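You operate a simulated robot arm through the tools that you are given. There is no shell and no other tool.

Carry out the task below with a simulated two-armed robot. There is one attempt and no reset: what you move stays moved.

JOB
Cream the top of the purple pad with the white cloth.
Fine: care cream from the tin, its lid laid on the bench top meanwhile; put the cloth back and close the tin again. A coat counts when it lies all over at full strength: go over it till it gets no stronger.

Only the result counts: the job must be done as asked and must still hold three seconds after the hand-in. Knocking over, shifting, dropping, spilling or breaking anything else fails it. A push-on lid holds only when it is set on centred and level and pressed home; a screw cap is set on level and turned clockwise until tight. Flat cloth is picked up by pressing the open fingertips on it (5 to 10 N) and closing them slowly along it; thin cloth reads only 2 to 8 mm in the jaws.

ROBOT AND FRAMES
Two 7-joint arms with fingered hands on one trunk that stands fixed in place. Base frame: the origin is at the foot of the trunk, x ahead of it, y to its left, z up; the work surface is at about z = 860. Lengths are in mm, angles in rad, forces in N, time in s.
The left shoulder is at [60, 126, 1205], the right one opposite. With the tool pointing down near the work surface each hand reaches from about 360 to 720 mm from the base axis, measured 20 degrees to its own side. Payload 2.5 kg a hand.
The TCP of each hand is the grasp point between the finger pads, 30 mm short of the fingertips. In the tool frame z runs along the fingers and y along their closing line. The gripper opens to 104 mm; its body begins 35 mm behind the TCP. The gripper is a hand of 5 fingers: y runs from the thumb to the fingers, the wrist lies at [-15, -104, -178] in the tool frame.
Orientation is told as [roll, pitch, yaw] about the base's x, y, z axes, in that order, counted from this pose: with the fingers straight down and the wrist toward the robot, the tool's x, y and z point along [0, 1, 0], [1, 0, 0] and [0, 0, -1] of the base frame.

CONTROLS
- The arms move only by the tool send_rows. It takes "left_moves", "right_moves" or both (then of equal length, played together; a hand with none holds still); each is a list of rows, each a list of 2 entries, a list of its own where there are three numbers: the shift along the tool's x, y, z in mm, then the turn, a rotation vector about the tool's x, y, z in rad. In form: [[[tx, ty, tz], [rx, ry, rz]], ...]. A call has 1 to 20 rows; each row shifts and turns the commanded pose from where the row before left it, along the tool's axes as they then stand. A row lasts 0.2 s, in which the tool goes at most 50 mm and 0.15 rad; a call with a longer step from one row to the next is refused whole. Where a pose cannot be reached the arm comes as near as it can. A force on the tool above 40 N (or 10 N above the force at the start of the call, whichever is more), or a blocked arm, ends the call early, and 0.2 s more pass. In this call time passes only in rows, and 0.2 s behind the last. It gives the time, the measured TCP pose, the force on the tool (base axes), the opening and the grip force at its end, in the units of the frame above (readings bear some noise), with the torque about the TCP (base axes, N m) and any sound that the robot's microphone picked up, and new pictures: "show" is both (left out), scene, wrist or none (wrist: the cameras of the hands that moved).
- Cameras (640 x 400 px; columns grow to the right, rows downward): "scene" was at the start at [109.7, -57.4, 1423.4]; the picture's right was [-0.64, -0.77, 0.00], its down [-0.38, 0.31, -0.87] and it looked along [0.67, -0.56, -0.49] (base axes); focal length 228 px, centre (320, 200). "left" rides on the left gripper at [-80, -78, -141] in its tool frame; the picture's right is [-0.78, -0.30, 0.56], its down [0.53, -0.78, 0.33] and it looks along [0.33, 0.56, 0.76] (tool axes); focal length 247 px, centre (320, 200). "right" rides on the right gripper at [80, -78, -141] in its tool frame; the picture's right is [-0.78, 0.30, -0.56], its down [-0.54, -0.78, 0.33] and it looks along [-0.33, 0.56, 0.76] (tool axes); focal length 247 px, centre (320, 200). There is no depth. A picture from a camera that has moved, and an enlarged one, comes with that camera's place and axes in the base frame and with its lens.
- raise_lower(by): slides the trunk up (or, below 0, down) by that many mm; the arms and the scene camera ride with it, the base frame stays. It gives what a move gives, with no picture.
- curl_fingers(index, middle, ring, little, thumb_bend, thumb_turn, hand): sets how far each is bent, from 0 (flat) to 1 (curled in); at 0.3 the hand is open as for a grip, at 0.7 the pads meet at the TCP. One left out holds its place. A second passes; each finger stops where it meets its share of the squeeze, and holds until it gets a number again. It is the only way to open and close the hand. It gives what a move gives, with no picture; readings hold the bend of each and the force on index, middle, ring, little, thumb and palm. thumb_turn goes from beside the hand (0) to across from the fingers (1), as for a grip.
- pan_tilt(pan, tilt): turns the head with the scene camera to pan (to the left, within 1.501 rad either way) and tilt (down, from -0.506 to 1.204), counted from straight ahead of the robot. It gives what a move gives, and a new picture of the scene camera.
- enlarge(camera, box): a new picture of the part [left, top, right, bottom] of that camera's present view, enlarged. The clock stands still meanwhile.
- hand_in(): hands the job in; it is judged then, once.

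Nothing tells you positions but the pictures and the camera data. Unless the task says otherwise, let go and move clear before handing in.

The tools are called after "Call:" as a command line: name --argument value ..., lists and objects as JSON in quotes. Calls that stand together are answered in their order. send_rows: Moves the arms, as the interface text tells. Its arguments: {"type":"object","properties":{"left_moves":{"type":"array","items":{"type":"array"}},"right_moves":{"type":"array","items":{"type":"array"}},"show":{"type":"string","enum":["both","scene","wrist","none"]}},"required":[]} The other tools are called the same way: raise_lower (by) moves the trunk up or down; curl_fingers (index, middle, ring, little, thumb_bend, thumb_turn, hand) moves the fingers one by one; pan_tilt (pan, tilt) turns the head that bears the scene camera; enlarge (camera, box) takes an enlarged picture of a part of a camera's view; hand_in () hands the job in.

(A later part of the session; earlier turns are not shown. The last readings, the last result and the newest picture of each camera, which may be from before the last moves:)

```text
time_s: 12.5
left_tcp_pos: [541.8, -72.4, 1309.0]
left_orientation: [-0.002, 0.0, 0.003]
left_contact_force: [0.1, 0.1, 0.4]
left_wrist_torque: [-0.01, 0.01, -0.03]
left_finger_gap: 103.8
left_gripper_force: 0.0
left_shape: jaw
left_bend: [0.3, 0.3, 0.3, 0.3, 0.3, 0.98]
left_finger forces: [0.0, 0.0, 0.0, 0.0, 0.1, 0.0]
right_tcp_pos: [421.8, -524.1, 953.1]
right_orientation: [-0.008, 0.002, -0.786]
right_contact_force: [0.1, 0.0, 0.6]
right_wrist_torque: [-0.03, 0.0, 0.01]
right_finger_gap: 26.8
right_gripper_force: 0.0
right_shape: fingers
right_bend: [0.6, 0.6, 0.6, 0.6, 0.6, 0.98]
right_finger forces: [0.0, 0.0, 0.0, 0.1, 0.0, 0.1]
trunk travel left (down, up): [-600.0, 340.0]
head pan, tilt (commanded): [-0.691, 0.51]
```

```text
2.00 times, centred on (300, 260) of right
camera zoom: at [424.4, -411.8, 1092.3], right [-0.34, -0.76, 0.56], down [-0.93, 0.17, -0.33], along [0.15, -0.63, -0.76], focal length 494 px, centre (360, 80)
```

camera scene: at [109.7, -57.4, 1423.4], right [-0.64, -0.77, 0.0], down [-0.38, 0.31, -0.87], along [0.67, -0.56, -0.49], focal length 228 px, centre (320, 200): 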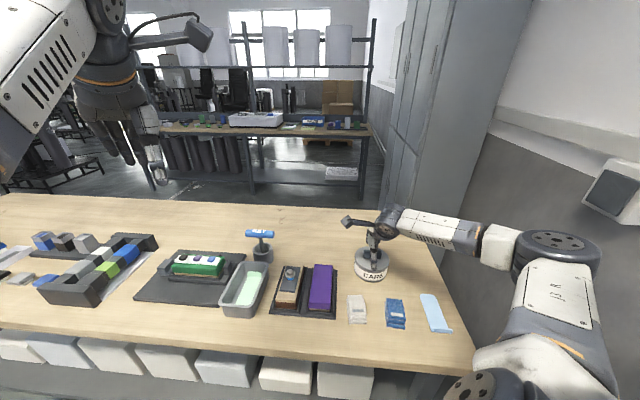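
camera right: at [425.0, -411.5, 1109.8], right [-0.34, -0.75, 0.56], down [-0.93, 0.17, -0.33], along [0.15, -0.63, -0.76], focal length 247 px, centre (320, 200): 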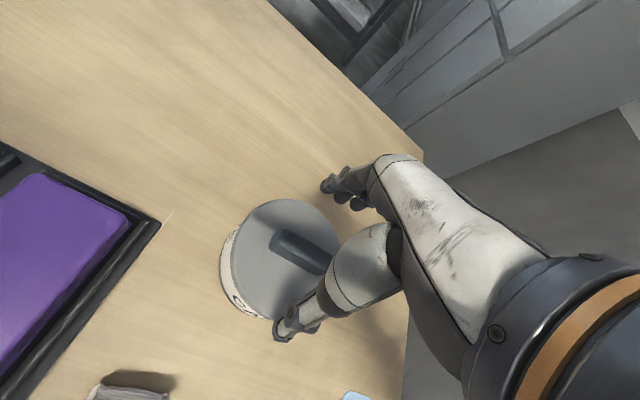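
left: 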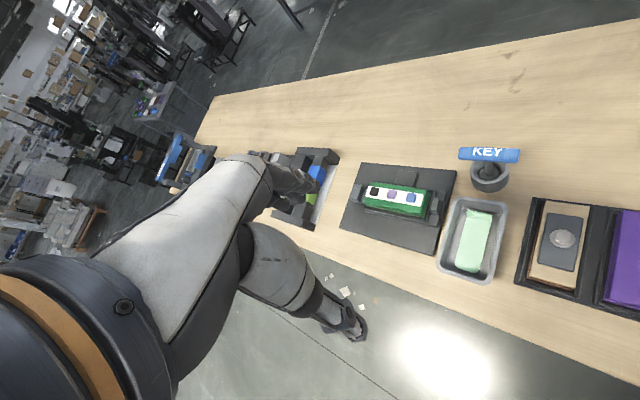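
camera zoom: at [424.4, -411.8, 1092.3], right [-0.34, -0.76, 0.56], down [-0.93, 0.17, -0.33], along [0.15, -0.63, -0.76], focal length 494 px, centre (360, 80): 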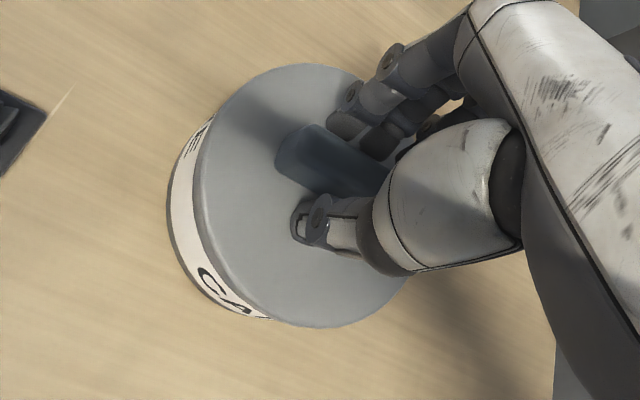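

Almost in contact on both sides, so I'll close to grip.

Call:
curl_fingers --hand "right" --index 0.65 --middle 0.65 --ring 0.65 --little 0.65 --thumb_bend 0.65

Call:
enlarge --camera "right" --box '[200, 160, 400, 360]'

```text
time_s: 13.5
left_tcp_pos: [540.8, -72.3, 1311.0]
left_orientation: [-0.002, 0.002, 0.004]
left_contact_force: [-0.5, 0.2, -0.7]
left_wrist_torque: [0.01, 0.01, 0.0]
left_finger_gap: 103.8
left_gripper_force: 0.0
left_shape: jaw
left_bend: [0.3, 0.3, 0.3, 0.3, 0.3, 0.98]
left_finger forces: [0.0, 0.0, 0.0, 0.0, 0.0, 0.0]
right_tcp_pos: [421.1, -524.5, 951.2]
right_orientation: [-0.006, 0.004, -0.785]
right_contact_force: [0.0, 0.5, 0.4]
right_wrist_torque: [-0.04, 0.0, 0.03]
right_finger_gap: 15.3
right_gripper_force: 1.2
right_shape: fingers
right_bend: [0.64, 0.64, 0.65, 0.65, 0.64, 0.98]
right_finger forces: [0.4, 0.4, 0.2, 0.0, 0.6, 0.0]
trunk travel left (down, up): [-600.0, 340.0]
head pan, tilt (commanded): [-0.691, 0.51]
```

```text
2.00 times, centred on (300, 260) of right
camera zoom: at [424.4, -411.8, 1092.2], right [-0.34, -0.76, 0.56], down [-0.93, 0.17, -0.33], along [0.15, -0.63, -0.76], focal length 494 px, centre (360, 80)
```

zoom: 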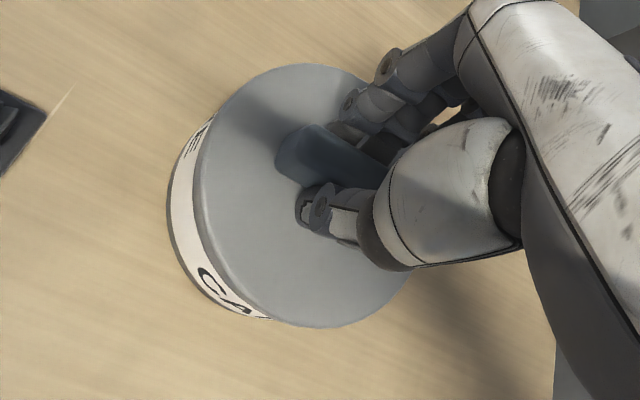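

Light contact on both sides at 15.3 mm, and the tin has not moved. I'll tighten the grip.

Call:
curl_fingers --hand "right" --index 0.75 --middle 0.75 --ring 0.75 --little 0.75 --thumb_bend 0.75

```text
time_s: 14.5
left_tcp_pos: [541.4, -72.1, 1309.7]
left_orientation: [-0.002, 0.001, 0.002]
left_contact_force: [0.0, -0.2, -0.3]
left_wrist_torque: [0.01, -0.01, 0.01]
left_finger_gap: 103.7
left_gripper_force: 0.2
left_shape: jaw
left_bend: [0.3, 0.3, 0.3, 0.3, 0.3, 0.98]
left_finger forces: [0.0, 0.0, 0.0, 0.1, 0.0, 0.0]
right_tcp_pos: [419.4, -524.3, 952.3]
right_orientation: [-0.006, -0.001, -0.787]
right_contact_force: [0.0, -0.7, 2.7]
right_wrist_torque: [0.07, 0.02, 0.01]
right_finger_gap: 12.1
right_gripper_force: 13.9
right_shape: fingers
right_bend: [0.73, 0.74, 0.75, 0.75, 0.66, 0.95]
right_finger forces: [9.6, 3.9, 0.8, 0.1, 13.7, 0.1]
trunk travel left (down, up): [-600.0, 340.0]
head pan, tilt (commanded): [-0.691, 0.51]
heard: snap
```

There was a snap. I'll look before doing anything else.

Call:
enlarge --camera "right" --box '[200, 160, 400, 360]'

Call:
enlarge --camera "scene" --box '[340, 220, 410, 290]'

```text
2.00 times, centred on (300, 260) of right
camera zoom: at [424.2, -411.7, 1092.6], right [-0.34, -0.76, 0.56], down [-0.93, 0.17, -0.33], along [0.15, -0.63, -0.76], focal length 494 px, centre (360, 80)
```

zoom: 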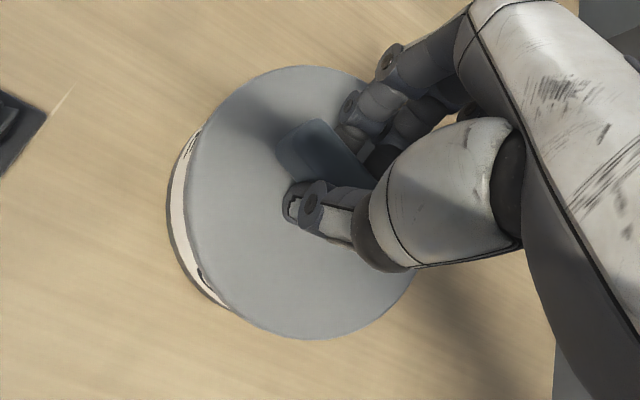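

```text
5.71 times, centred on (375, 255) of scene
camera zoom: at [109.4, -57.2, 1423.5], right [-0.64, -0.77, 0.0], down [-0.38, 0.31, -0.87], along [0.67, -0.56, -0.49], focal length 1300 px, centre (6, -114)
```

zoom: 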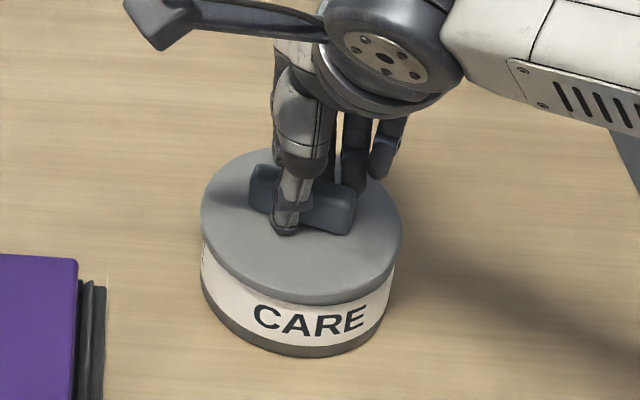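

The push-on lid has popped loose in the grip (that was the snap), slightly turned, and the tin body has not moved. I'll lift the lid slowly straight up.

Call:
send_rows --right_moves '[[[0, 0, -4], [0, 0, 0]], [[0, 0, -6], [0, 0, 0]], [[0, 0, -8], [0, 0, 0]], [[0, 0, -10], [0, 0, 0]]]' --show "none"

Call:
enlarge --camera "scene" --box '[340, 210, 420, 290]'

Call:
enlarge --camera "right" --box '[160, 160, 400, 360]'

```text
time_s: 15.5
left_tcp_pos: [542.1, -73.7, 1309.4]
left_orientation: [-0.001, 0.001, 0.004]
left_contact_force: [0.3, 0.0, 0.5]
left_wrist_torque: [0.03, 0.01, -0.03]
left_finger_gap: 103.9
left_gripper_force: 0.0
left_shape: jaw
left_bend: [0.3, 0.3, 0.3, 0.3, 0.3, 0.98]
left_finger forces: [0.0, 0.0, 0.0, 0.0, 0.1, 0.0]
right_tcp_pos: [422.2, -524.4, 978.9]
right_orientation: [-0.007, 0.002, -0.787]
right_contact_force: [-0.8, -0.3, -1.3]
right_wrist_torque: [-0.04, -0.02, 0.02]
right_finger_gap: 11.9
right_gripper_force: 13.9
right_shape: fingers
right_bend: [0.73, 0.74, 0.75, 0.75, 0.65, 0.95]
right_finger forces: [9.6, 4.2, 0.0, 0.0, 13.9, 0.1]
trunk travel left (down, up): [-600.0, 340.0]
head pan, tilt (commanded): [-0.691, 0.51]
```

```text
5.00 times, centred on (380, 250) of scene
camera zoom: at [109.6, -57.4, 1423.4], right [-0.64, -0.77, 0.0], down [-0.38, 0.31, -0.87], along [0.67, -0.56, -0.49], focal length 1137 px, centre (20, -50)
```

zoom: 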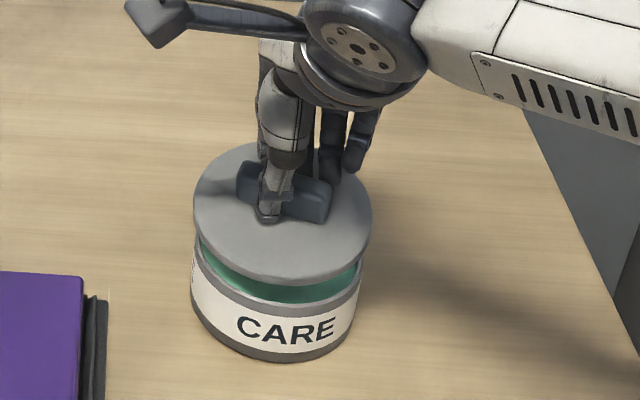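

```text
2.00 times, centred on (280, 260) of right
camera zoom: at [424.4, -411.4, 1119.9], right [-0.34, -0.76, 0.56], down [-0.93, 0.17, -0.33], along [0.15, -0.63, -0.76], focal length 494 px, centre (400, 80)
```

zoom: 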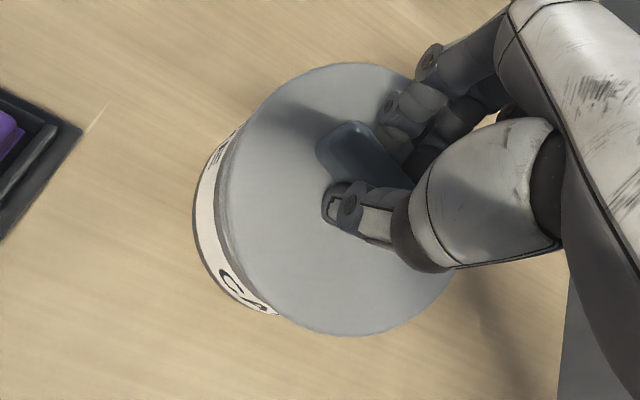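

The lid is off and level in the hand, and green cream shows in the tin. I'll raise it a little and carry it to the free bench area on the right, near (331, -614).

Call:
send_rows --right_moves '[[[0, 0, -10], [0, 0, 0]], [[-25, 0, 0], [0, 0, 0]], [[-25, 0, 0], [0, 0, 0]], [[-25, 0, 0], [0, 0, 0]], [[-25, 0, 0], [0, 0, 0]], [[-26, 0, 0], [0, 0, 0]]]'

Call:
enlarge --camera "scene" --box '[330, 210, 450, 310]'

```text
time_s: 16.9
left_tcp_pos: [542.0, -72.8, 1310.1]
left_orientation: [-0.002, 0.002, 0.003]
left_contact_force: [-0.4, 0.1, 0.5]
left_wrist_torque: [0.02, 0.0, 0.02]
left_finger_gap: 103.6
left_gripper_force: 0.0
left_shape: jaw
left_bend: [0.3, 0.3, 0.3, 0.3, 0.3, 0.98]
left_finger forces: [0.0, 0.0, 0.1, 0.0, 0.0, 0.1]
right_tcp_pos: [331.3, -613.6, 991.4]
right_orientation: [-0.006, 0.001, -0.786]
right_contact_force: [-0.8, -0.5, -0.4]
right_wrist_torque: [0.03, 0.02, 0.01]
right_finger_gap: 11.8
right_gripper_force: 13.6
right_shape: fingers
right_bend: [0.73, 0.74, 0.75, 0.75, 0.65, 0.95]
right_finger forces: [9.6, 4.1, 0.1, 0.0, 13.8, 0.0]
trunk travel left (down, up): [-600.0, 340.0]
head pan, tilt (commanded): [-0.691, 0.51]
camera scene: at [109.5, -57.5, 1423.5], right [-0.64, -0.77, 0.0], down [-0.38, 0.31, -0.87], along [0.67, -0.56, -0.49], focal length 228 px, centre (320, 200)
camera right: at [334.6, -501.2, 1131.3], right [-0.34, -0.76, 0.56], down [-0.93, 0.17, -0.33], along [0.15, -0.63, -0.76], focal length 247 px, centre (320, 200)
```

scene: 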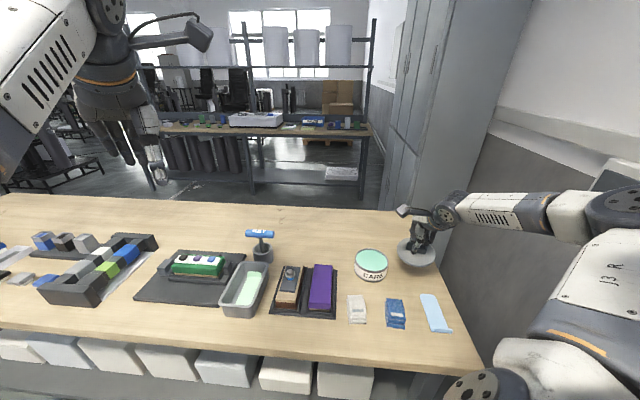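
right: 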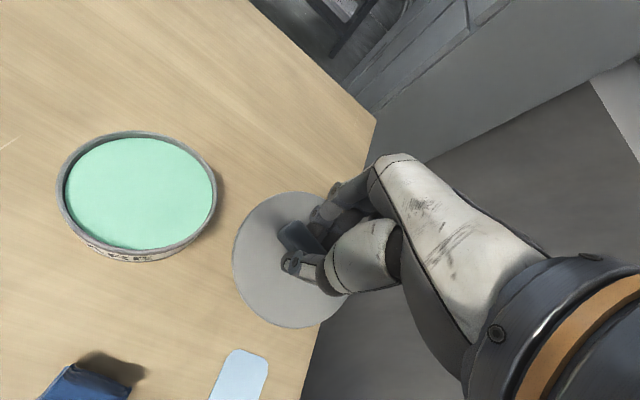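

```text
4.00 times, centred on (390, 260) of scene
camera zoom: at [109.5, -57.5, 1423.5], right [-0.64, -0.77, 0.0], down [-0.38, 0.31, -0.87], along [0.67, -0.56, -0.49], focal length 910 px, centre (40, -40)
```

zoom: 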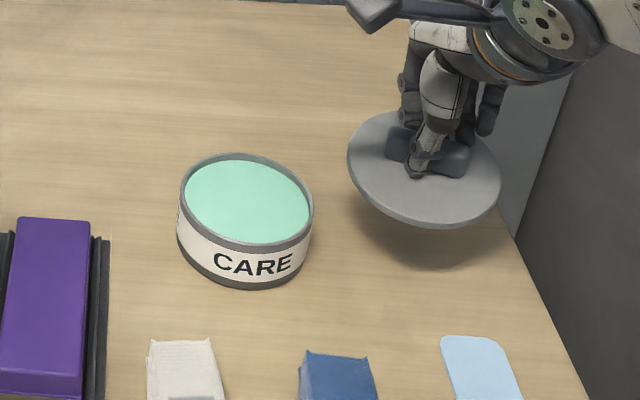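

The tin is full of mint-green cream almost to the rim. The lid hangs above clear bench, so I'll lower it and feel for contact.

Call:
send_rows --right_moves '[[[0, 0, 20], [0, 0, 0]], [[0, 0, 20], [0, 0, 0]], [[0, 0, 20], [0, 0, 0]], [[0, 0, 10], [0, 0, 0]]]'

Call:
enlarge --camera "scene" --box '[370, 220, 460, 310]'

Call:
enlarge --camera "right" --box '[200, 160, 400, 360]'

```text
time_s: 17.9
left_tcp_pos: [542.2, -72.0, 1309.8]
left_orientation: [-0.001, 0.0, 0.003]
left_contact_force: [-0.2, 0.2, -0.1]
left_wrist_torque: [-0.01, 0.02, 0.03]
left_finger_gap: 103.8
left_gripper_force: 0.0
left_shape: jaw
left_bend: [0.3, 0.3, 0.3, 0.3, 0.3, 0.98]
left_finger forces: [0.0, 0.0, 0.0, 0.0, 0.0, 0.0]
right_tcp_pos: [331.2, -613.7, 921.9]
right_orientation: [-0.005, 0.002, -0.79]
right_contact_force: [0.2, -0.6, -0.1]
right_wrist_torque: [-0.02, 0.01, 0.0]
right_finger_gap: 11.7
right_gripper_force: 13.5
right_shape: fingers
right_bend: [0.73, 0.74, 0.75, 0.75, 0.65, 0.95]
right_finger forces: [9.5, 4.1, 0.1, 0.0, 14.0, 0.1]
trunk travel left (down, up): [-600.0, 340.0]
head pan, tilt (commanded): [-0.691, 0.51]
camera scene: at [109.7, -57.5, 1423.4], right [-0.64, -0.77, 0.0], down [-0.38, 0.31, -0.87], along [0.67, -0.56, -0.49], focal length 228 px, centre (320, 200)
camera right: at [334.3, -501.5, 1060.8], right [-0.34, -0.76, 0.56], down [-0.93, 0.17, -0.33], along [0.15, -0.63, -0.76], focal length 247 px, centre (320, 200)
```

scene: 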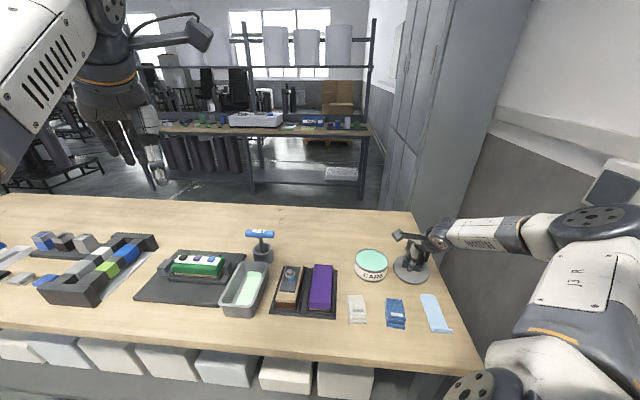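
right: 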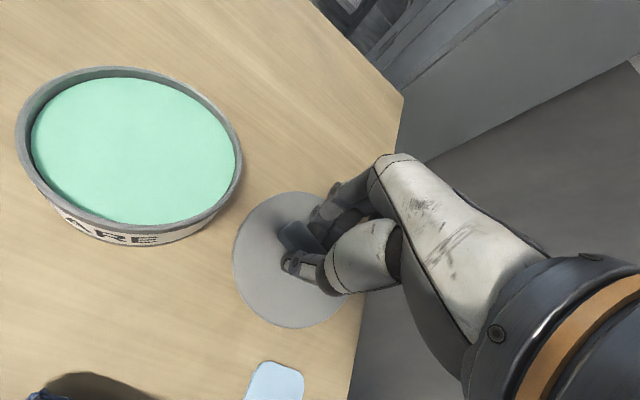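

```text
4.44 times, centred on (415, 265) of scene
camera zoom: at [109.7, -57.5, 1423.4], right [-0.64, -0.77, 0.0], down [-0.38, 0.31, -0.87], along [0.67, -0.56, -0.49], focal length 1011 px, centre (-102, -89)
```

zoom: 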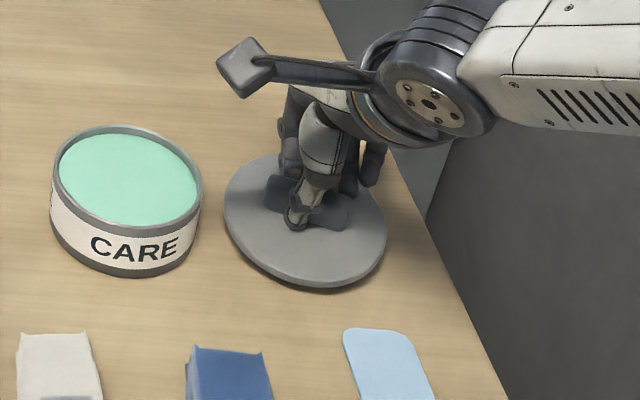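

```text
2.00 times, centred on (300, 260) of right
camera zoom: at [334.3, -501.5, 1060.8], right [-0.34, -0.76, 0.56], down [-0.93, 0.17, -0.33], along [0.15, -0.63, -0.76], focal length 494 px, centre (360, 80)
```

zoom: 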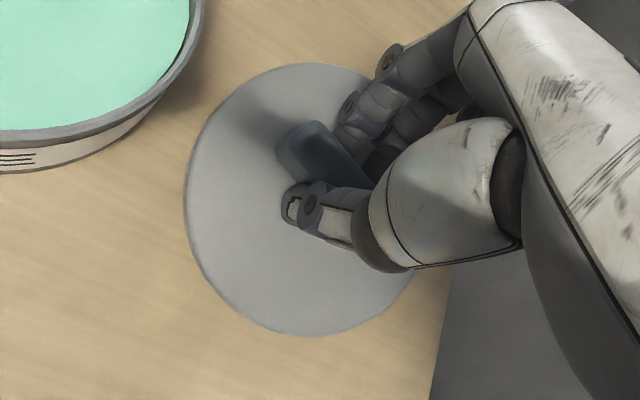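

The lid clears the tin, the blue holder and the bench edge. I'll lower it gently to touch.

Call:
send_rows --right_moves '[[[0, 0, 3], [0, 0, 0]], [[0, 0, 3], [0, 0, 0]], [[0, 0, 2], [0, 0, 0]]]' --show "none"

Call:
enlarge --camera "scene" --box '[370, 220, 460, 310]'

```text
time_s: 18.7
left_tcp_pos: [542.7, -73.2, 1309.9]
left_orientation: [-0.001, 0.001, 0.003]
left_contact_force: [0.7, 0.2, 0.0]
left_wrist_torque: [-0.03, 0.02, 0.02]
left_finger_gap: 103.7
left_gripper_force: 0.1
left_shape: jaw
left_bend: [0.3, 0.3, 0.3, 0.3, 0.3, 0.98]
left_finger forces: [0.0, 0.0, 0.1, 0.0, 0.0, 0.0]
right_tcp_pos: [331.6, -613.1, 913.3]
right_orientation: [-0.007, 0.003, -0.789]
right_contact_force: [-0.4, 0.0, 0.0]
right_wrist_torque: [-0.01, -0.02, -0.02]
right_finger_gap: 11.8
right_gripper_force: 13.7
right_shape: fingers
right_bend: [0.73, 0.74, 0.75, 0.75, 0.65, 0.95]
right_finger forces: [9.8, 4.2, 0.1, 0.0, 14.0, 0.1]
trunk travel left (down, up): [-600.0, 340.0]
head pan, tilt (commanded): [-0.691, 0.51]
```

```text
4.44 times, centred on (415, 265) of scene
camera zoom: at [109.7, -57.5, 1423.4], right [-0.64, -0.77, 0.0], down [-0.38, 0.31, -0.87], along [0.67, -0.56, -0.49], focal length 1011 px, centre (-102, -89)
```

zoom: 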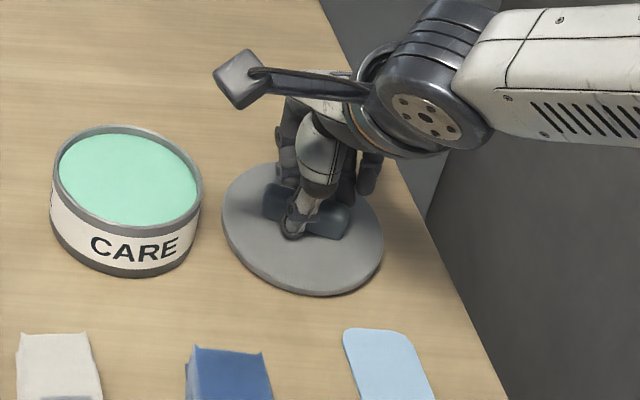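

Call:
send_rows --right_moves '[[[0, 0, 2], [0, 0, 0]], [[0, 0, 1.5], [0, 0, 0]], [[0, 0, 1.5], [0, 0, 0]]]' --show "none"

Call:
enlarge --camera "scene" --box '[370, 220, 460, 310]'

```text
time_s: 19.5
left_tcp_pos: [541.7, -73.1, 1308.3]
left_orientation: [-0.003, 0.002, 0.004]
left_contact_force: [-0.4, 0.7, -0.5]
left_wrist_torque: [0.0, -0.02, -0.01]
left_finger_gap: 104.0
left_gripper_force: 0.1
left_shape: jaw
left_bend: [0.3, 0.3, 0.3, 0.3, 0.3, 0.98]
left_finger forces: [0.0, 0.0, 0.1, 0.1, 0.0, 0.1]
right_tcp_pos: [331.4, -614.4, 908.6]
right_orientation: [-0.005, 0.0, -0.787]
right_contact_force: [-0.5, 0.2, -1.2]
right_wrist_torque: [0.0, 0.01, -0.02]
right_finger_gap: 12.1
right_gripper_force: 14.0
right_shape: fingers
right_bend: [0.73, 0.74, 0.75, 0.75, 0.65, 0.95]
right_finger forces: [9.6, 4.1, 0.0, 0.0, 13.8, 0.0]
trunk travel left (down, up): [-600.0, 340.0]
head pan, tilt (commanded): [-0.691, 0.51]
```

```text
4.44 times, centred on (415, 265) of scene
camera zoom: at [109.7, -57.4, 1423.4], right [-0.64, -0.77, 0.0], down [-0.38, 0.31, -0.87], along [0.67, -0.56, -0.49], focal length 1011 px, centre (-102, -89)
```

zoom: 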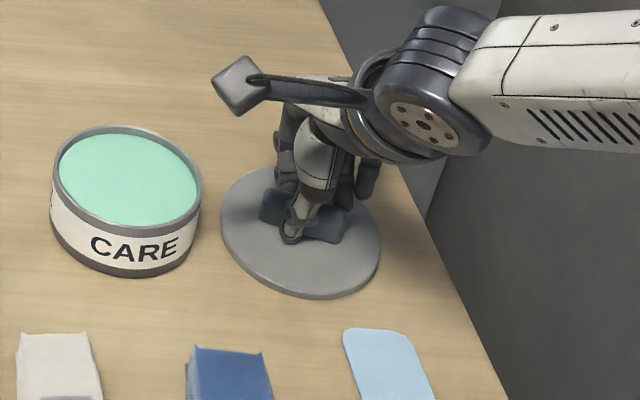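

Still no contact force, so I'll go on in 1 mm steps.

Call:
send_rows --right_moves '[[[0, 0, 1], [0, 0, 0]], [[0, 0, 1], [0, 0, 0]], [[0, 0, 1], [0, 0, 0]]]' --show "none"

Call:
enlarge --camera "scene" --box '[385, 240, 445, 300]'

```text
time_s: 20.3
left_tcp_pos: [542.6, -73.2, 1309.8]
left_orientation: [-0.002, 0.001, 0.004]
left_contact_force: [0.0, -0.3, 0.1]
left_wrist_torque: [-0.02, -0.03, 0.01]
left_finger_gap: 103.8
left_gripper_force: 0.0
left_shape: jaw
left_bend: [0.3, 0.3, 0.3, 0.3, 0.3, 0.98]
left_finger forces: [0.0, 0.0, 0.1, 0.0, 0.0, 0.0]
right_tcp_pos: [331.1, -613.3, 904.3]
right_orientation: [-0.005, 0.001, -0.787]
right_contact_force: [0.2, -0.4, 1.3]
right_wrist_torque: [0.08, 0.02, 0.03]
right_finger_gap: 12.1
right_gripper_force: 13.2
right_shape: fingers
right_bend: [0.73, 0.74, 0.75, 0.75, 0.66, 0.95]
right_finger forces: [9.7, 3.7, 0.5, 0.0, 13.3, 0.0]
trunk travel left (down, up): [-600.0, 340.0]
head pan, tilt (commanded): [-0.691, 0.51]
```

```text
6.67 times, centred on (415, 270) of scene
camera zoom: at [109.6, -57.3, 1423.5], right [-0.64, -0.77, 0.0], down [-0.38, 0.31, -0.87], along [0.67, -0.56, -0.49], focal length 1516 px, centre (-313, -267)
```

zoom: 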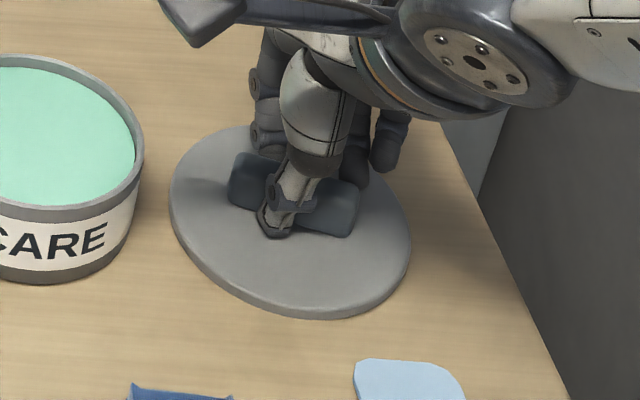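

Call:
send_rows --right_moves '[[[0, 0, 1], [0, 0, 0]], [[0, 0, 0], [0, 0, 0]]]' --show "none"

```text
time_s: 20.9
left_tcp_pos: [541.8, -72.0, 1309.8]
left_orientation: [-0.001, 0.004, 0.003]
left_contact_force: [-0.6, 0.0, -0.6]
left_wrist_torque: [0.01, 0.0, -0.02]
left_finger_gap: 103.7
left_gripper_force: 0.1
left_shape: jaw
left_bend: [0.3, 0.3, 0.3, 0.3, 0.3, 0.98]
left_finger forces: [0.0, 0.0, 0.1, 0.0, 0.1, 0.0]
right_tcp_pos: [332.5, -613.0, 903.8]
right_orientation: [-0.006, 0.001, -0.789]
right_contact_force: [-1.1, -0.6, 2.1]
right_wrist_torque: [0.1, 0.06, -0.02]
right_finger_gap: 11.7
right_gripper_force: 13.8
right_shape: fingers
right_bend: [0.73, 0.74, 0.75, 0.75, 0.66, 0.95]
right_finger forces: [9.8, 3.6, 0.6, 0.1, 13.4, 0.1]
trunk travel left (down, up): [-600.0, 340.0]
head pan, tilt (commanded): [-0.691, 0.51]
```

The lid is resting on the bench (about 2 N). I'll release it in steps.

Call:
curl_fingers --hand "right" --index 0.6 --middle 0.6 --ring 0.6 --little 0.6 --thumb_bend 0.6 --thumb_turn 0.98

Call:
enlarge --camera "scene" --box '[385, 240, 445, 300]'

Call:
enlarge --camera "right" --box '[200, 160, 400, 360]'

```text
time_s: 21.9
left_tcp_pos: [541.2, -71.9, 1309.7]
left_orientation: [-0.002, 0.002, 0.004]
left_contact_force: [0.9, 0.4, 0.2]
left_wrist_torque: [0.0, -0.01, -0.01]
left_finger_gap: 103.7
left_gripper_force: 0.1
left_shape: jaw
left_bend: [0.3, 0.3, 0.3, 0.3, 0.3, 0.98]
left_finger forces: [0.1, 0.0, 0.0, 0.0, 0.0, 0.0]
right_tcp_pos: [332.2, -613.8, 903.6]
right_orientation: [-0.008, 0.003, -0.787]
right_contact_force: [0.3, 0.2, 0.2]
right_wrist_torque: [0.02, 0.03, 0.01]
right_finger_gap: 25.8
right_gripper_force: 0.0
right_shape: fingers
right_bend: [0.6, 0.6, 0.6, 0.6, 0.6, 0.99]
right_finger forces: [0.0, 0.1, 0.0, 0.0, 0.1, 0.0]
trunk travel left (down, up): [-600.0, 340.0]
head pan, tilt (commanded): [-0.691, 0.51]
```

```text
6.67 times, centred on (415, 270) of scene
camera zoom: at [109.7, -57.4, 1423.4], right [-0.64, -0.77, 0.0], down [-0.38, 0.31, -0.87], along [0.67, -0.56, -0.49], focal length 1516 px, centre (-313, -267)
```

zoom: 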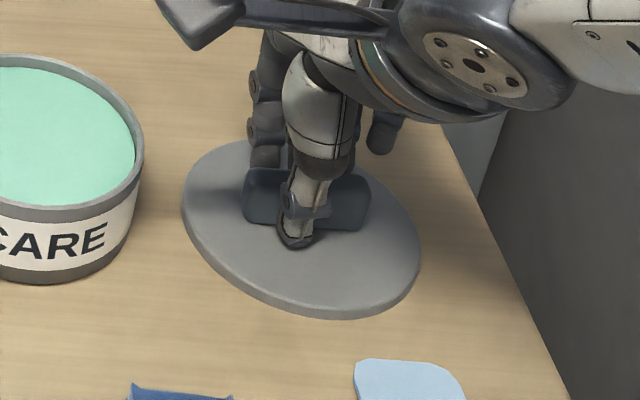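

```text
2.00 times, centred on (300, 260) of right
camera zoom: at [334.5, -500.8, 1043.7], right [-0.34, -0.76, 0.56], down [-0.93, 0.17, -0.33], along [0.15, -0.63, -0.76], focal length 494 px, centre (360, 80)
```

zoom: 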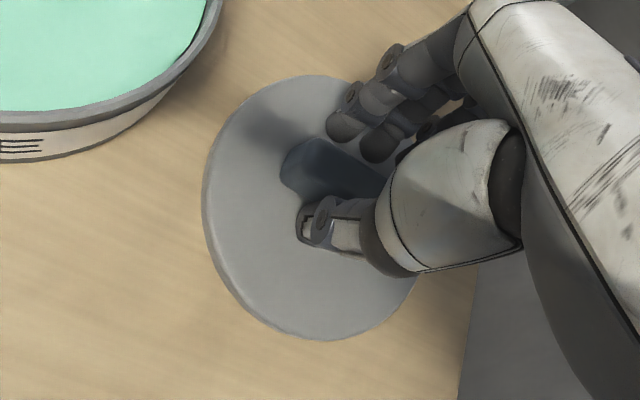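

The lid is free and lies flat on the bench. I'll open fully and lift clear.

Call:
curl_fingers --hand "right" --index 0.3 --middle 0.3 --ring 0.3 --little 0.3 --thumb_bend 0.3

Call:
send_rows --right_moves '[[[0, 0, -10], [0, 0, 0]], [[0, 0, -20], [0, 0, 0]], [[0, 0, -30], [0, 0, 0]], [[0, 0, -30], [0, 0, 0]]]'

Call:
enlarge --camera "scene" --box '[340, 230, 450, 320]'

Call:
enlarge --camera "right" --box '[40, 100, 340, 400]'

```text
time_s: 22.9
left_tcp_pos: [541.5, -72.0, 1309.6]
left_orientation: [-0.001, 0.002, 0.003]
left_contact_force: [0.0, -0.4, 0.0]
left_wrist_torque: [0.01, 0.02, -0.02]
left_finger_gap: 103.5
left_gripper_force: 0.0
left_shape: jaw
left_bend: [0.3, 0.3, 0.3, 0.3, 0.3, 0.98]
left_finger forces: [0.0, 0.0, 0.0, 0.0, 0.0, 0.0]
right_tcp_pos: [332.7, -612.8, 904.3]
right_orientation: [-0.009, 0.002, -0.787]
right_contact_force: [0.1, -0.3, 0.1]
right_wrist_torque: [0.02, 0.0, 0.04]
right_finger_gap: 103.1
right_gripper_force: 0.0
right_shape: fingers
right_bend: [0.3, 0.3, 0.3, 0.3, 0.3, 0.96]
right_finger forces: [0.0, 0.0, 0.0, 0.1, 0.0, 0.0]
trunk travel left (down, up): [-600.0, 340.0]
head pan, tilt (commanded): [-0.691, 0.51]
```

```text
time_s: 23.9
left_tcp_pos: [542.6, -73.4, 1309.0]
left_orientation: [-0.001, 0.003, 0.003]
left_contact_force: [-0.8, 0.3, -0.5]
left_wrist_torque: [0.0, -0.05, 0.02]
left_finger_gap: 103.6
left_gripper_force: 0.0
left_shape: jaw
left_bend: [0.3, 0.3, 0.3, 0.3, 0.3, 0.98]
left_finger forces: [0.1, 0.0, 0.0, 0.0, 0.1, 0.0]
right_tcp_pos: [331.5, -612.4, 994.8]
right_orientation: [-0.003, 0.003, -0.787]
right_contact_force: [-0.5, -1.0, -0.1]
right_wrist_torque: [0.0, 0.0, -0.01]
right_finger_gap: 102.9
right_gripper_force: 0.0
right_shape: fingers
right_bend: [0.3, 0.3, 0.3, 0.3, 0.3, 0.96]
right_finger forces: [0.0, 0.0, 0.0, 0.0, 0.1, 0.0]
trunk travel left (down, up): [-600.0, 340.0]
head pan, tilt (commanded): [-0.691, 0.51]
camera scene: at [109.5, -57.2, 1423.4], right [-0.64, -0.77, 0.0], down [-0.38, 0.31, -0.87], along [0.67, -0.56, -0.49], focal length 228 px, centre (320, 200)
camera right: at [335.0, -500.1, 1134.4], right [-0.34, -0.76, 0.56], down [-0.93, 0.17, -0.33], along [0.15, -0.63, -0.76], focal length 247 px, centre (320, 200)
```

scene: 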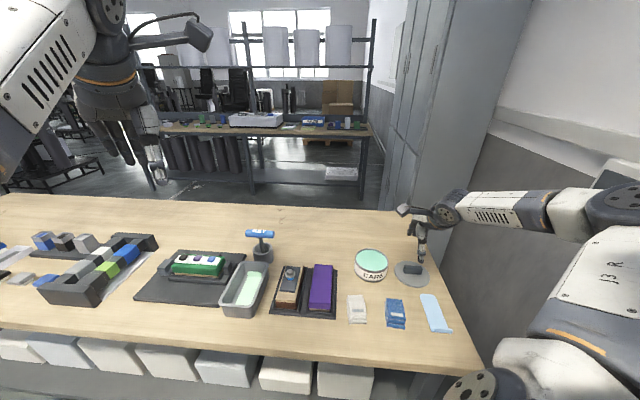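
right: 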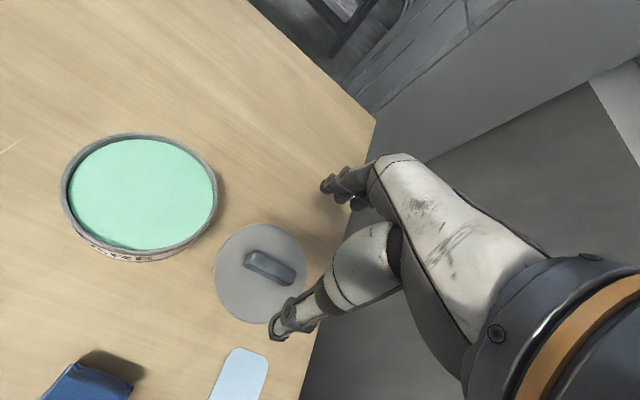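

```text
4.44 times, centred on (395, 275) of scene
camera zoom: at [109.5, -57.2, 1423.4], right [-0.64, -0.77, 0.0], down [-0.38, 0.31, -0.87], along [0.67, -0.56, -0.49], focal length 1011 px, centre (-13, -133)
```

zoom: 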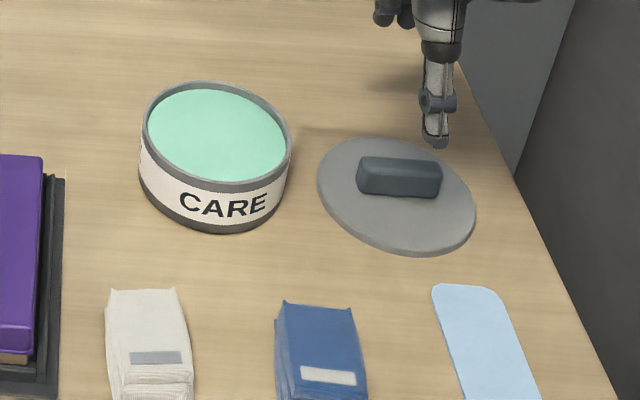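

```text
1.33 times, centred on (190, 250) of right
camera zoom: at [335.0, -500.1, 1134.4], right [-0.34, -0.76, 0.56], down [-0.93, 0.17, -0.33], along [0.15, -0.63, -0.76], focal length 329 px, centre (493, 133)
```

zoom: 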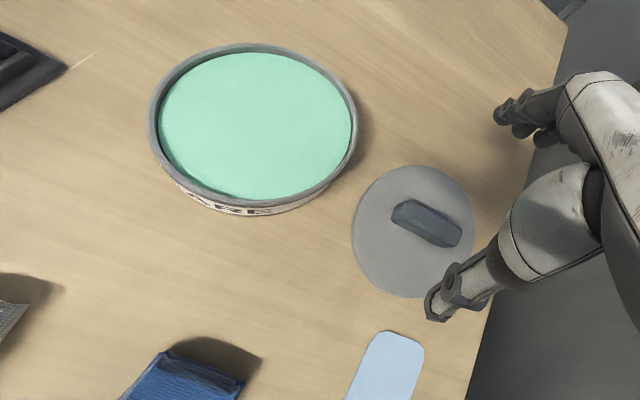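

The lid lies safely on the bench. Next is the white folded cloth at about (348, -381), about 42 mm wide with its long axis near -39°. I'd like to grip it across its width, so I'll move over and test turning the hand the other way (yaw up to about +0.89).

Call:
send_rows --right_moves '[[[36.8, -17.5, -1], [0, 0, 0]], [[36.8, -17.5, -1], [0, 0, 0]], [[36.8, -17.5, -1], [0, 0, 0]], [[36.8, -17.5, -1], [0, 0, 0]], [[36.8, -17.5, -1], [0, 0, 0]], [[0, 0, 0], [0, 0, -0.14]], [[0, 0, 0], [0, 0, -0.14]], [[0, 0, 0], [0, 0, -0.14]], [[0, 0, 0], [0, 0, -0.14]], [[0, 0, 0], [0, 0, -0.14]], [[0, 0, 0], [0, 0, -0.14]]]' --show "none"

Call:
send_rows --right_moves '[[[0, 0, 0], [0, 0, -0.14]], [[0, 0, 0], [0, 0, -0.14]], [[0, 0, 0], [0, 0, -0.14]], [[0, 0, 0], [0, 0, -0.14]], [[0, 0, 0], [0, 0, -0.14]], [[0, 0, 0], [0, 0, -0.14]]]'

```text
time_s: 26.3
left_tcp_pos: [541.7, -72.3, 1309.3]
left_orientation: [-0.002, 0.002, 0.003]
left_contact_force: [-0.6, -0.2, 0.4]
left_wrist_torque: [0.0, 0.0, -0.03]
left_finger_gap: 103.6
left_gripper_force: 0.0
left_shape: jaw
left_bend: [0.3, 0.3, 0.3, 0.3, 0.3, 0.98]
left_finger forces: [0.0, 0.0, 0.0, 0.0, 0.0, 0.0]
right_tcp_pos: [401.6, -421.4, 997.9]
right_orientation: [-0.001, 0.004, 0.051]
right_contact_force: [-0.8, 0.0, 0.3]
right_wrist_torque: [-0.01, -0.03, -0.01]
right_finger_gap: 102.8
right_gripper_force: 0.1
right_shape: fingers
right_bend: [0.3, 0.3, 0.3, 0.3, 0.3, 0.96]
right_finger forces: [0.0, 0.0, 0.0, 0.0, 0.0, 0.0]
trunk travel left (down, up): [-600.0, 340.0]
head pan, tilt (commanded): [-0.691, 0.51]
```

```text
time_s: 27.7
left_tcp_pos: [540.6, -72.6, 1309.0]
left_orientation: [-0.003, 0.001, 0.005]
left_contact_force: [1.4, 1.1, 0.7]
left_wrist_torque: [0.01, -0.02, -0.01]
left_finger_gap: 103.7
left_gripper_force: 0.1
left_shape: jaw
left_bend: [0.3, 0.3, 0.3, 0.3, 0.3, 0.98]
left_finger forces: [0.1, 0.0, 0.1, 0.0, 0.1, 0.1]
right_tcp_pos: [402.1, -421.8, 997.7]
right_orientation: [0.001, 0.004, 0.894]
right_contact_force: [0.0, -1.4, 0.2]
right_wrist_torque: [0.01, -0.02, 0.04]
right_finger_gap: 103.2
right_gripper_force: 0.0
right_shape: fingers
right_bend: [0.3, 0.3, 0.3, 0.3, 0.3, 0.96]
right_finger forces: [0.0, 0.0, 0.0, 0.1, 0.0, 0.0]
trunk travel left (down, up): [-600.0, 340.0]
head pan, tilt (commanded): [-0.691, 0.51]
camera scene: at [109.9, -57.5, 1423.4], right [-0.64, -0.77, 0.0], down [-0.38, 0.31, -0.87], along [0.67, -0.56, -0.49], focal length 228 px, centre (320, 200)
camera right: at [290.9, -430.7, 1138.7], right [0.79, -0.25, 0.55], down [-0.07, -0.94, -0.33], along [0.6, 0.22, -0.77], focal length 247 px, centre (320, 200)
```

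scene: 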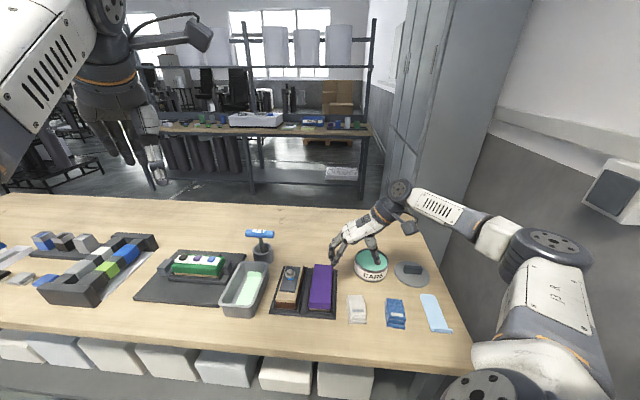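
right: 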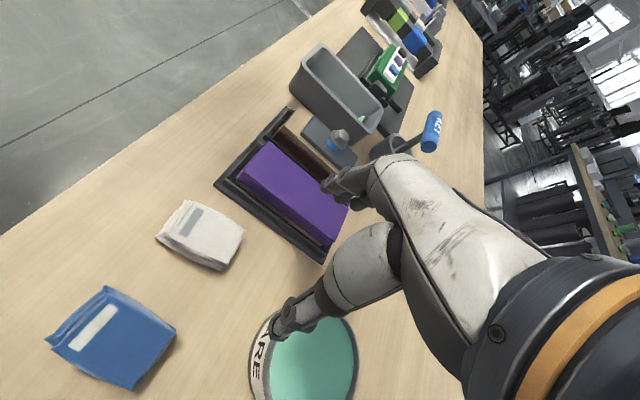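

That yaw is reachable, and the wrist camera now sees the white cloth well. I'll enlarge to measure it.

Call:
enlarge --camera "right" --box '[140, 170, 268, 290]'

Call:
enlarge --camera "scene" --box '[325, 280, 395, 340]'

Call:
enlarge --camera "right" --box '[200, 100, 360, 270]'

```text
3.33 times, centred on (204, 230) of right
camera zoom: at [290.9, -430.7, 1138.7], right [0.79, -0.25, 0.55], down [-0.07, -0.94, -0.33], along [0.6, 0.22, -0.77], focal length 823 px, centre (707, 100)
```

zoom: 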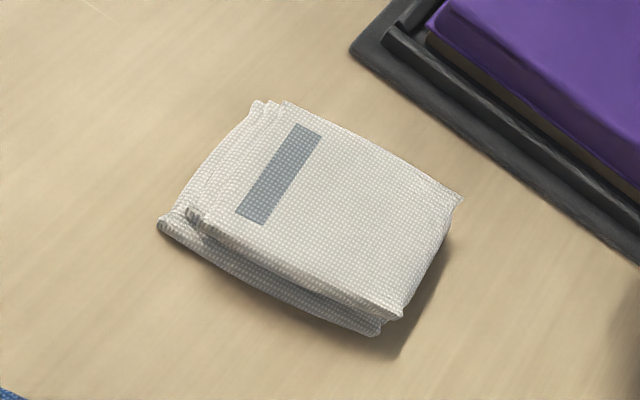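

```text
6.67 times, centred on (360, 310) of scene
camera zoom: at [109.9, -57.5, 1423.4], right [-0.64, -0.77, 0.0], down [-0.38, 0.31, -0.87], along [0.67, -0.56, -0.49], focal length 1516 px, centre (53, -533)
```

zoom: 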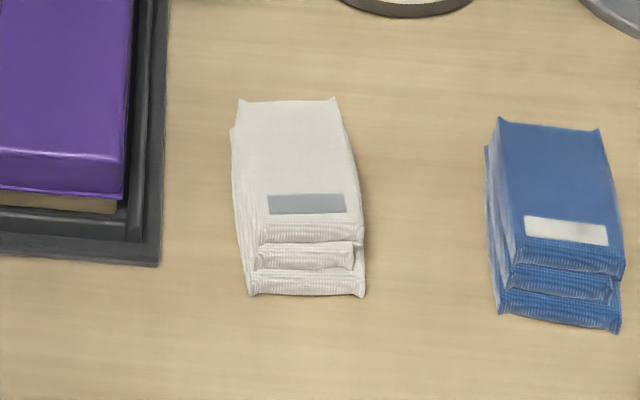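

```text
2.35 times, centred on (280, 185) of right
camera zoom: at [290.9, -430.7, 1138.7], right [0.79, -0.25, 0.55], down [-0.07, -0.94, -0.33], along [0.6, 0.22, -0.77], focal length 581 px, centre (414, 235)
```

zoom: 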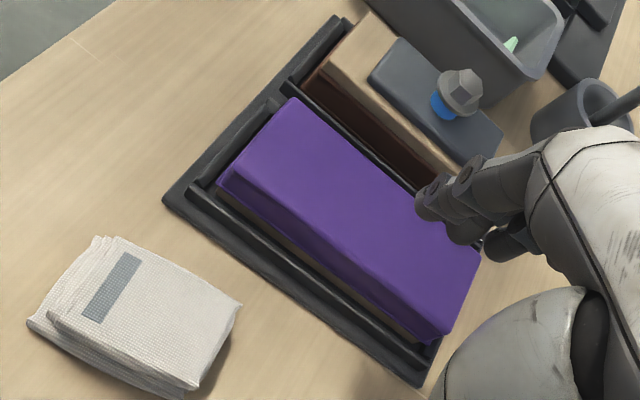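

The cloth's centre is at (349, -379), its top at z≈889, and its width at about 51.8°. The tray edge leaves about 31 mm on the finger side, so I'll partly close the hand to about 62 mm before going down.

Call:
curl_fingers --hand "right" --index 0.46 --middle 0.46 --ring 0.46 --little 0.46 --thumb_bend 0.46 --thumb_turn 1.0

Call:
send_rows --right_moves '[[[34.2, 0, 0], [0, 0, -0.01]], [[34.2, 0, 0], [0, 0, 0]], [[0, 0, 24], [0, 0, 0]], [[0, 0, 24], [0, 0, 0]]]'

Call:
enlarge --camera "right" --box '[200, 140, 400, 360]'

Call:
enlarge --camera "scene" --box '[310, 250, 410, 340]'

```text
time_s: 28.7
left_tcp_pos: [541.9, -71.7, 1310.0]
left_orientation: [-0.002, 0.004, 0.004]
left_contact_force: [-0.1, 0.2, 0.9]
left_wrist_torque: [0.03, -0.01, -0.02]
left_finger_gap: 103.6
left_gripper_force: 0.1
left_shape: jaw
left_bend: [0.3, 0.3, 0.3, 0.3, 0.3, 0.98]
left_finger forces: [0.1, 0.1, 0.0, 0.1, 0.0, 0.0]
right_tcp_pos: [401.2, -421.6, 997.1]
right_orientation: [0.003, 0.007, 0.891]
right_contact_force: [0.0, 0.1, -0.5]
right_wrist_torque: [-0.01, 0.02, 0.0]
right_finger_gap: 62.9
right_gripper_force: 0.1
right_shape: fingers
right_bend: [0.46, 0.46, 0.46, 0.46, 0.46, 0.99]
right_finger forces: [0.0, 0.0, 0.0, 0.1, 0.1, 0.0]
trunk travel left (down, up): [-600.0, 340.0]
head pan, tilt (commanded): [-0.691, 0.51]
```

```text
time_s: 29.7
left_tcp_pos: [542.8, -73.5, 1309.6]
left_orientation: [-0.001, 0.001, 0.004]
left_contact_force: [-0.7, -0.5, -0.5]
left_wrist_torque: [0.03, 0.0, 0.0]
left_finger_gap: 103.6
left_gripper_force: 0.1
left_shape: jaw
left_bend: [0.3, 0.3, 0.3, 0.3, 0.3, 0.98]
left_finger forces: [0.1, 0.1, 0.0, 0.0, 0.0, 0.0]
right_tcp_pos: [347.1, -379.2, 950.6]
right_orientation: [0.0, 0.004, 0.902]
right_contact_force: [-0.1, -0.2, 0.0]
right_wrist_torque: [0.0, 0.01, -0.01]
right_finger_gap: 62.9
right_gripper_force: 0.0
right_shape: fingers
right_bend: [0.46, 0.46, 0.46, 0.46, 0.46, 0.99]
right_finger forces: [0.0, 0.0, 0.0, 0.0, 0.0, 0.1]
trunk travel left (down, up): [-600.0, 340.0]
head pan, tilt (commanded): [-0.691, 0.51]
camera scene: at [109.7, -57.5, 1423.5], right [-0.64, -0.77, 0.0], down [-0.38, 0.31, -0.87], along [0.67, -0.56, -0.49], focal length 228 px, centre (320, 200)
camera right: at [236.9, -388.8, 1090.7], right [0.8, -0.25, 0.55], down [-0.06, -0.94, -0.33], along [0.6, 0.23, -0.76], focal length 247 px, centre (320, 200)
```

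scene: 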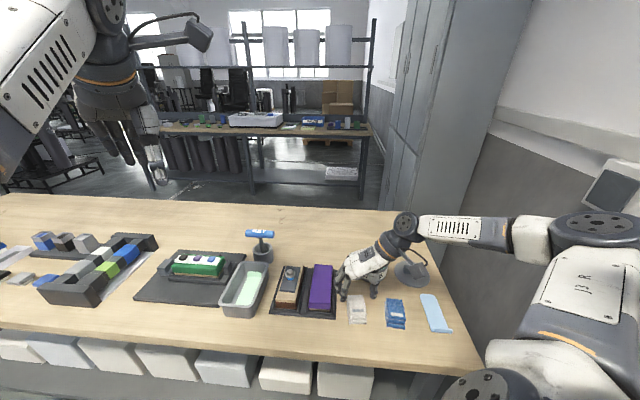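
right: 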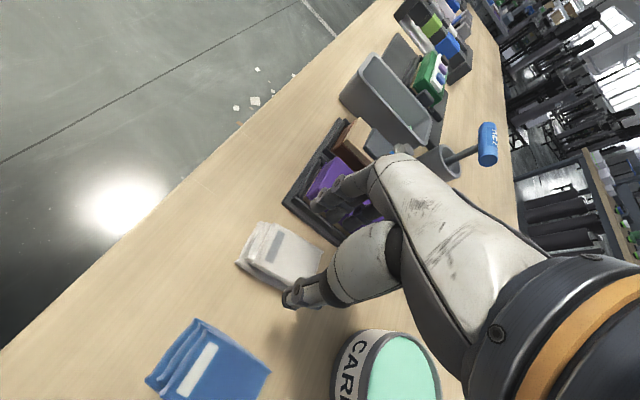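

```text
1.82 times, centred on (300, 250) of right
camera zoom: at [236.9, -388.8, 1090.7], right [0.8, -0.25, 0.55], down [-0.06, -0.94, -0.33], along [0.6, 0.23, -0.76], focal length 449 px, centre (356, 109)
```

zoom: 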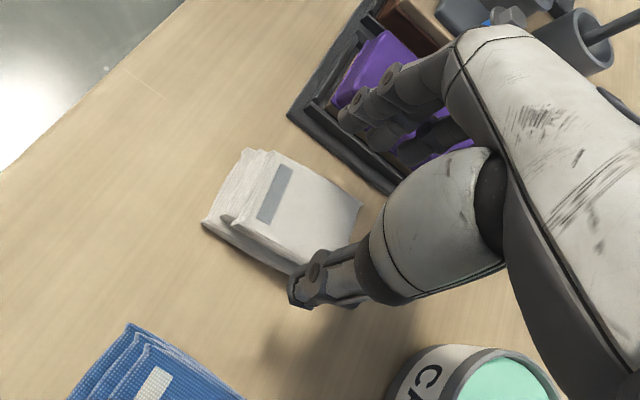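

```text
4.44 times, centred on (360, 295) of scene
camera zoom: at [109.7, -57.5, 1423.5], right [-0.64, -0.77, 0.0], down [-0.38, 0.31, -0.87], along [0.67, -0.56, -0.49], focal length 1011 px, centre (142, -222)
```

zoom: 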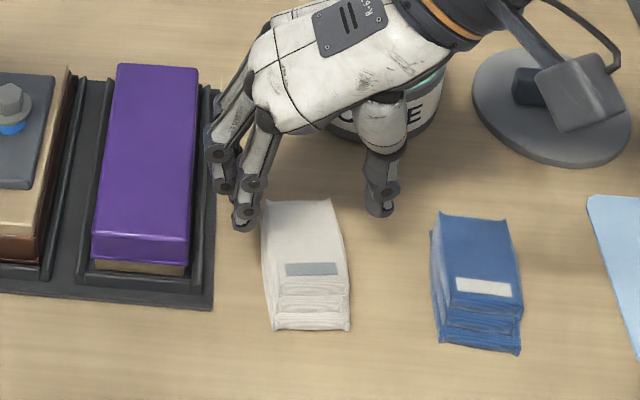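

Aligned within about 2 mm. I'll go down to z≈902, so the fingertips end about 12 mm above the bench.

Call:
send_rows --right_moves '[[[0, 0, 14], [0, 0, 0]], [[0, 0, 14], [0, 0, 0]], [[0, 0, 10], [0, 0, 0]]]' --show "none"

Call:
enlarge --camera "right" --box '[200, 140, 400, 360]'

Call:
enlarge --camera "scene" --box '[310, 260, 400, 340]'

```text
time_s: 30.5
left_tcp_pos: [542.3, -71.9, 1309.3]
left_orientation: [-0.001, 0.001, 0.005]
left_contact_force: [0.7, 0.0, 0.1]
left_wrist_torque: [0.02, 0.0, 0.03]
left_finger_gap: 103.6
left_gripper_force: 0.1
left_shape: jaw
left_bend: [0.3, 0.3, 0.3, 0.3, 0.3, 0.98]
left_finger forces: [0.0, 0.1, 0.1, 0.0, 0.0, 0.1]
right_tcp_pos: [346.2, -379.6, 911.4]
right_orientation: [0.002, 0.005, 0.904]
right_contact_force: [-0.4, 0.9, 0.4]
right_wrist_torque: [0.01, 0.0, 0.0]
right_finger_gap: 62.7
right_gripper_force: 0.1
right_shape: fingers
right_bend: [0.46, 0.46, 0.46, 0.46, 0.46, 0.99]
right_finger forces: [0.1, 0.0, 0.0, 0.0, 0.0, 0.0]
trunk travel left (down, up): [-600.0, 340.0]
head pan, tilt (commanded): [-0.691, 0.51]
```

```text
1.82 times, centred on (300, 250) of right
camera zoom: at [236.5, -389.1, 1053.0], right [0.8, -0.25, 0.55], down [-0.06, -0.94, -0.33], along [0.6, 0.23, -0.77], focal length 449 px, centre (356, 109)
```

zoom: 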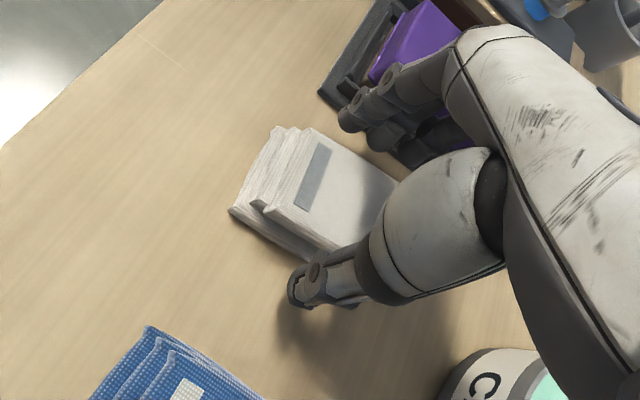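

```text
5.00 times, centred on (355, 300) of scene
camera zoom: at [109.7, -57.5, 1423.4], right [-0.64, -0.77, 0.0], down [-0.38, 0.31, -0.87], along [0.67, -0.56, -0.49], focal length 1137 px, centre (145, -300)
```

zoom: 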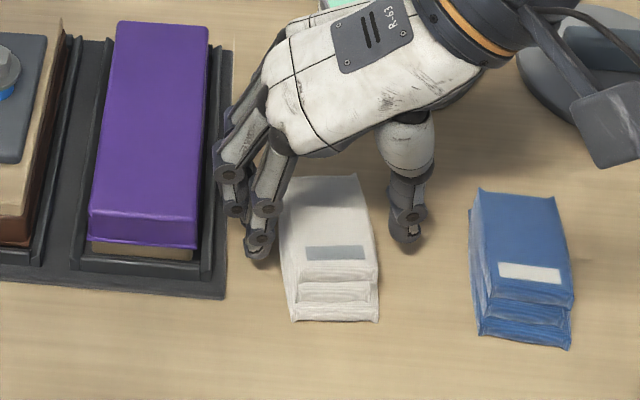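

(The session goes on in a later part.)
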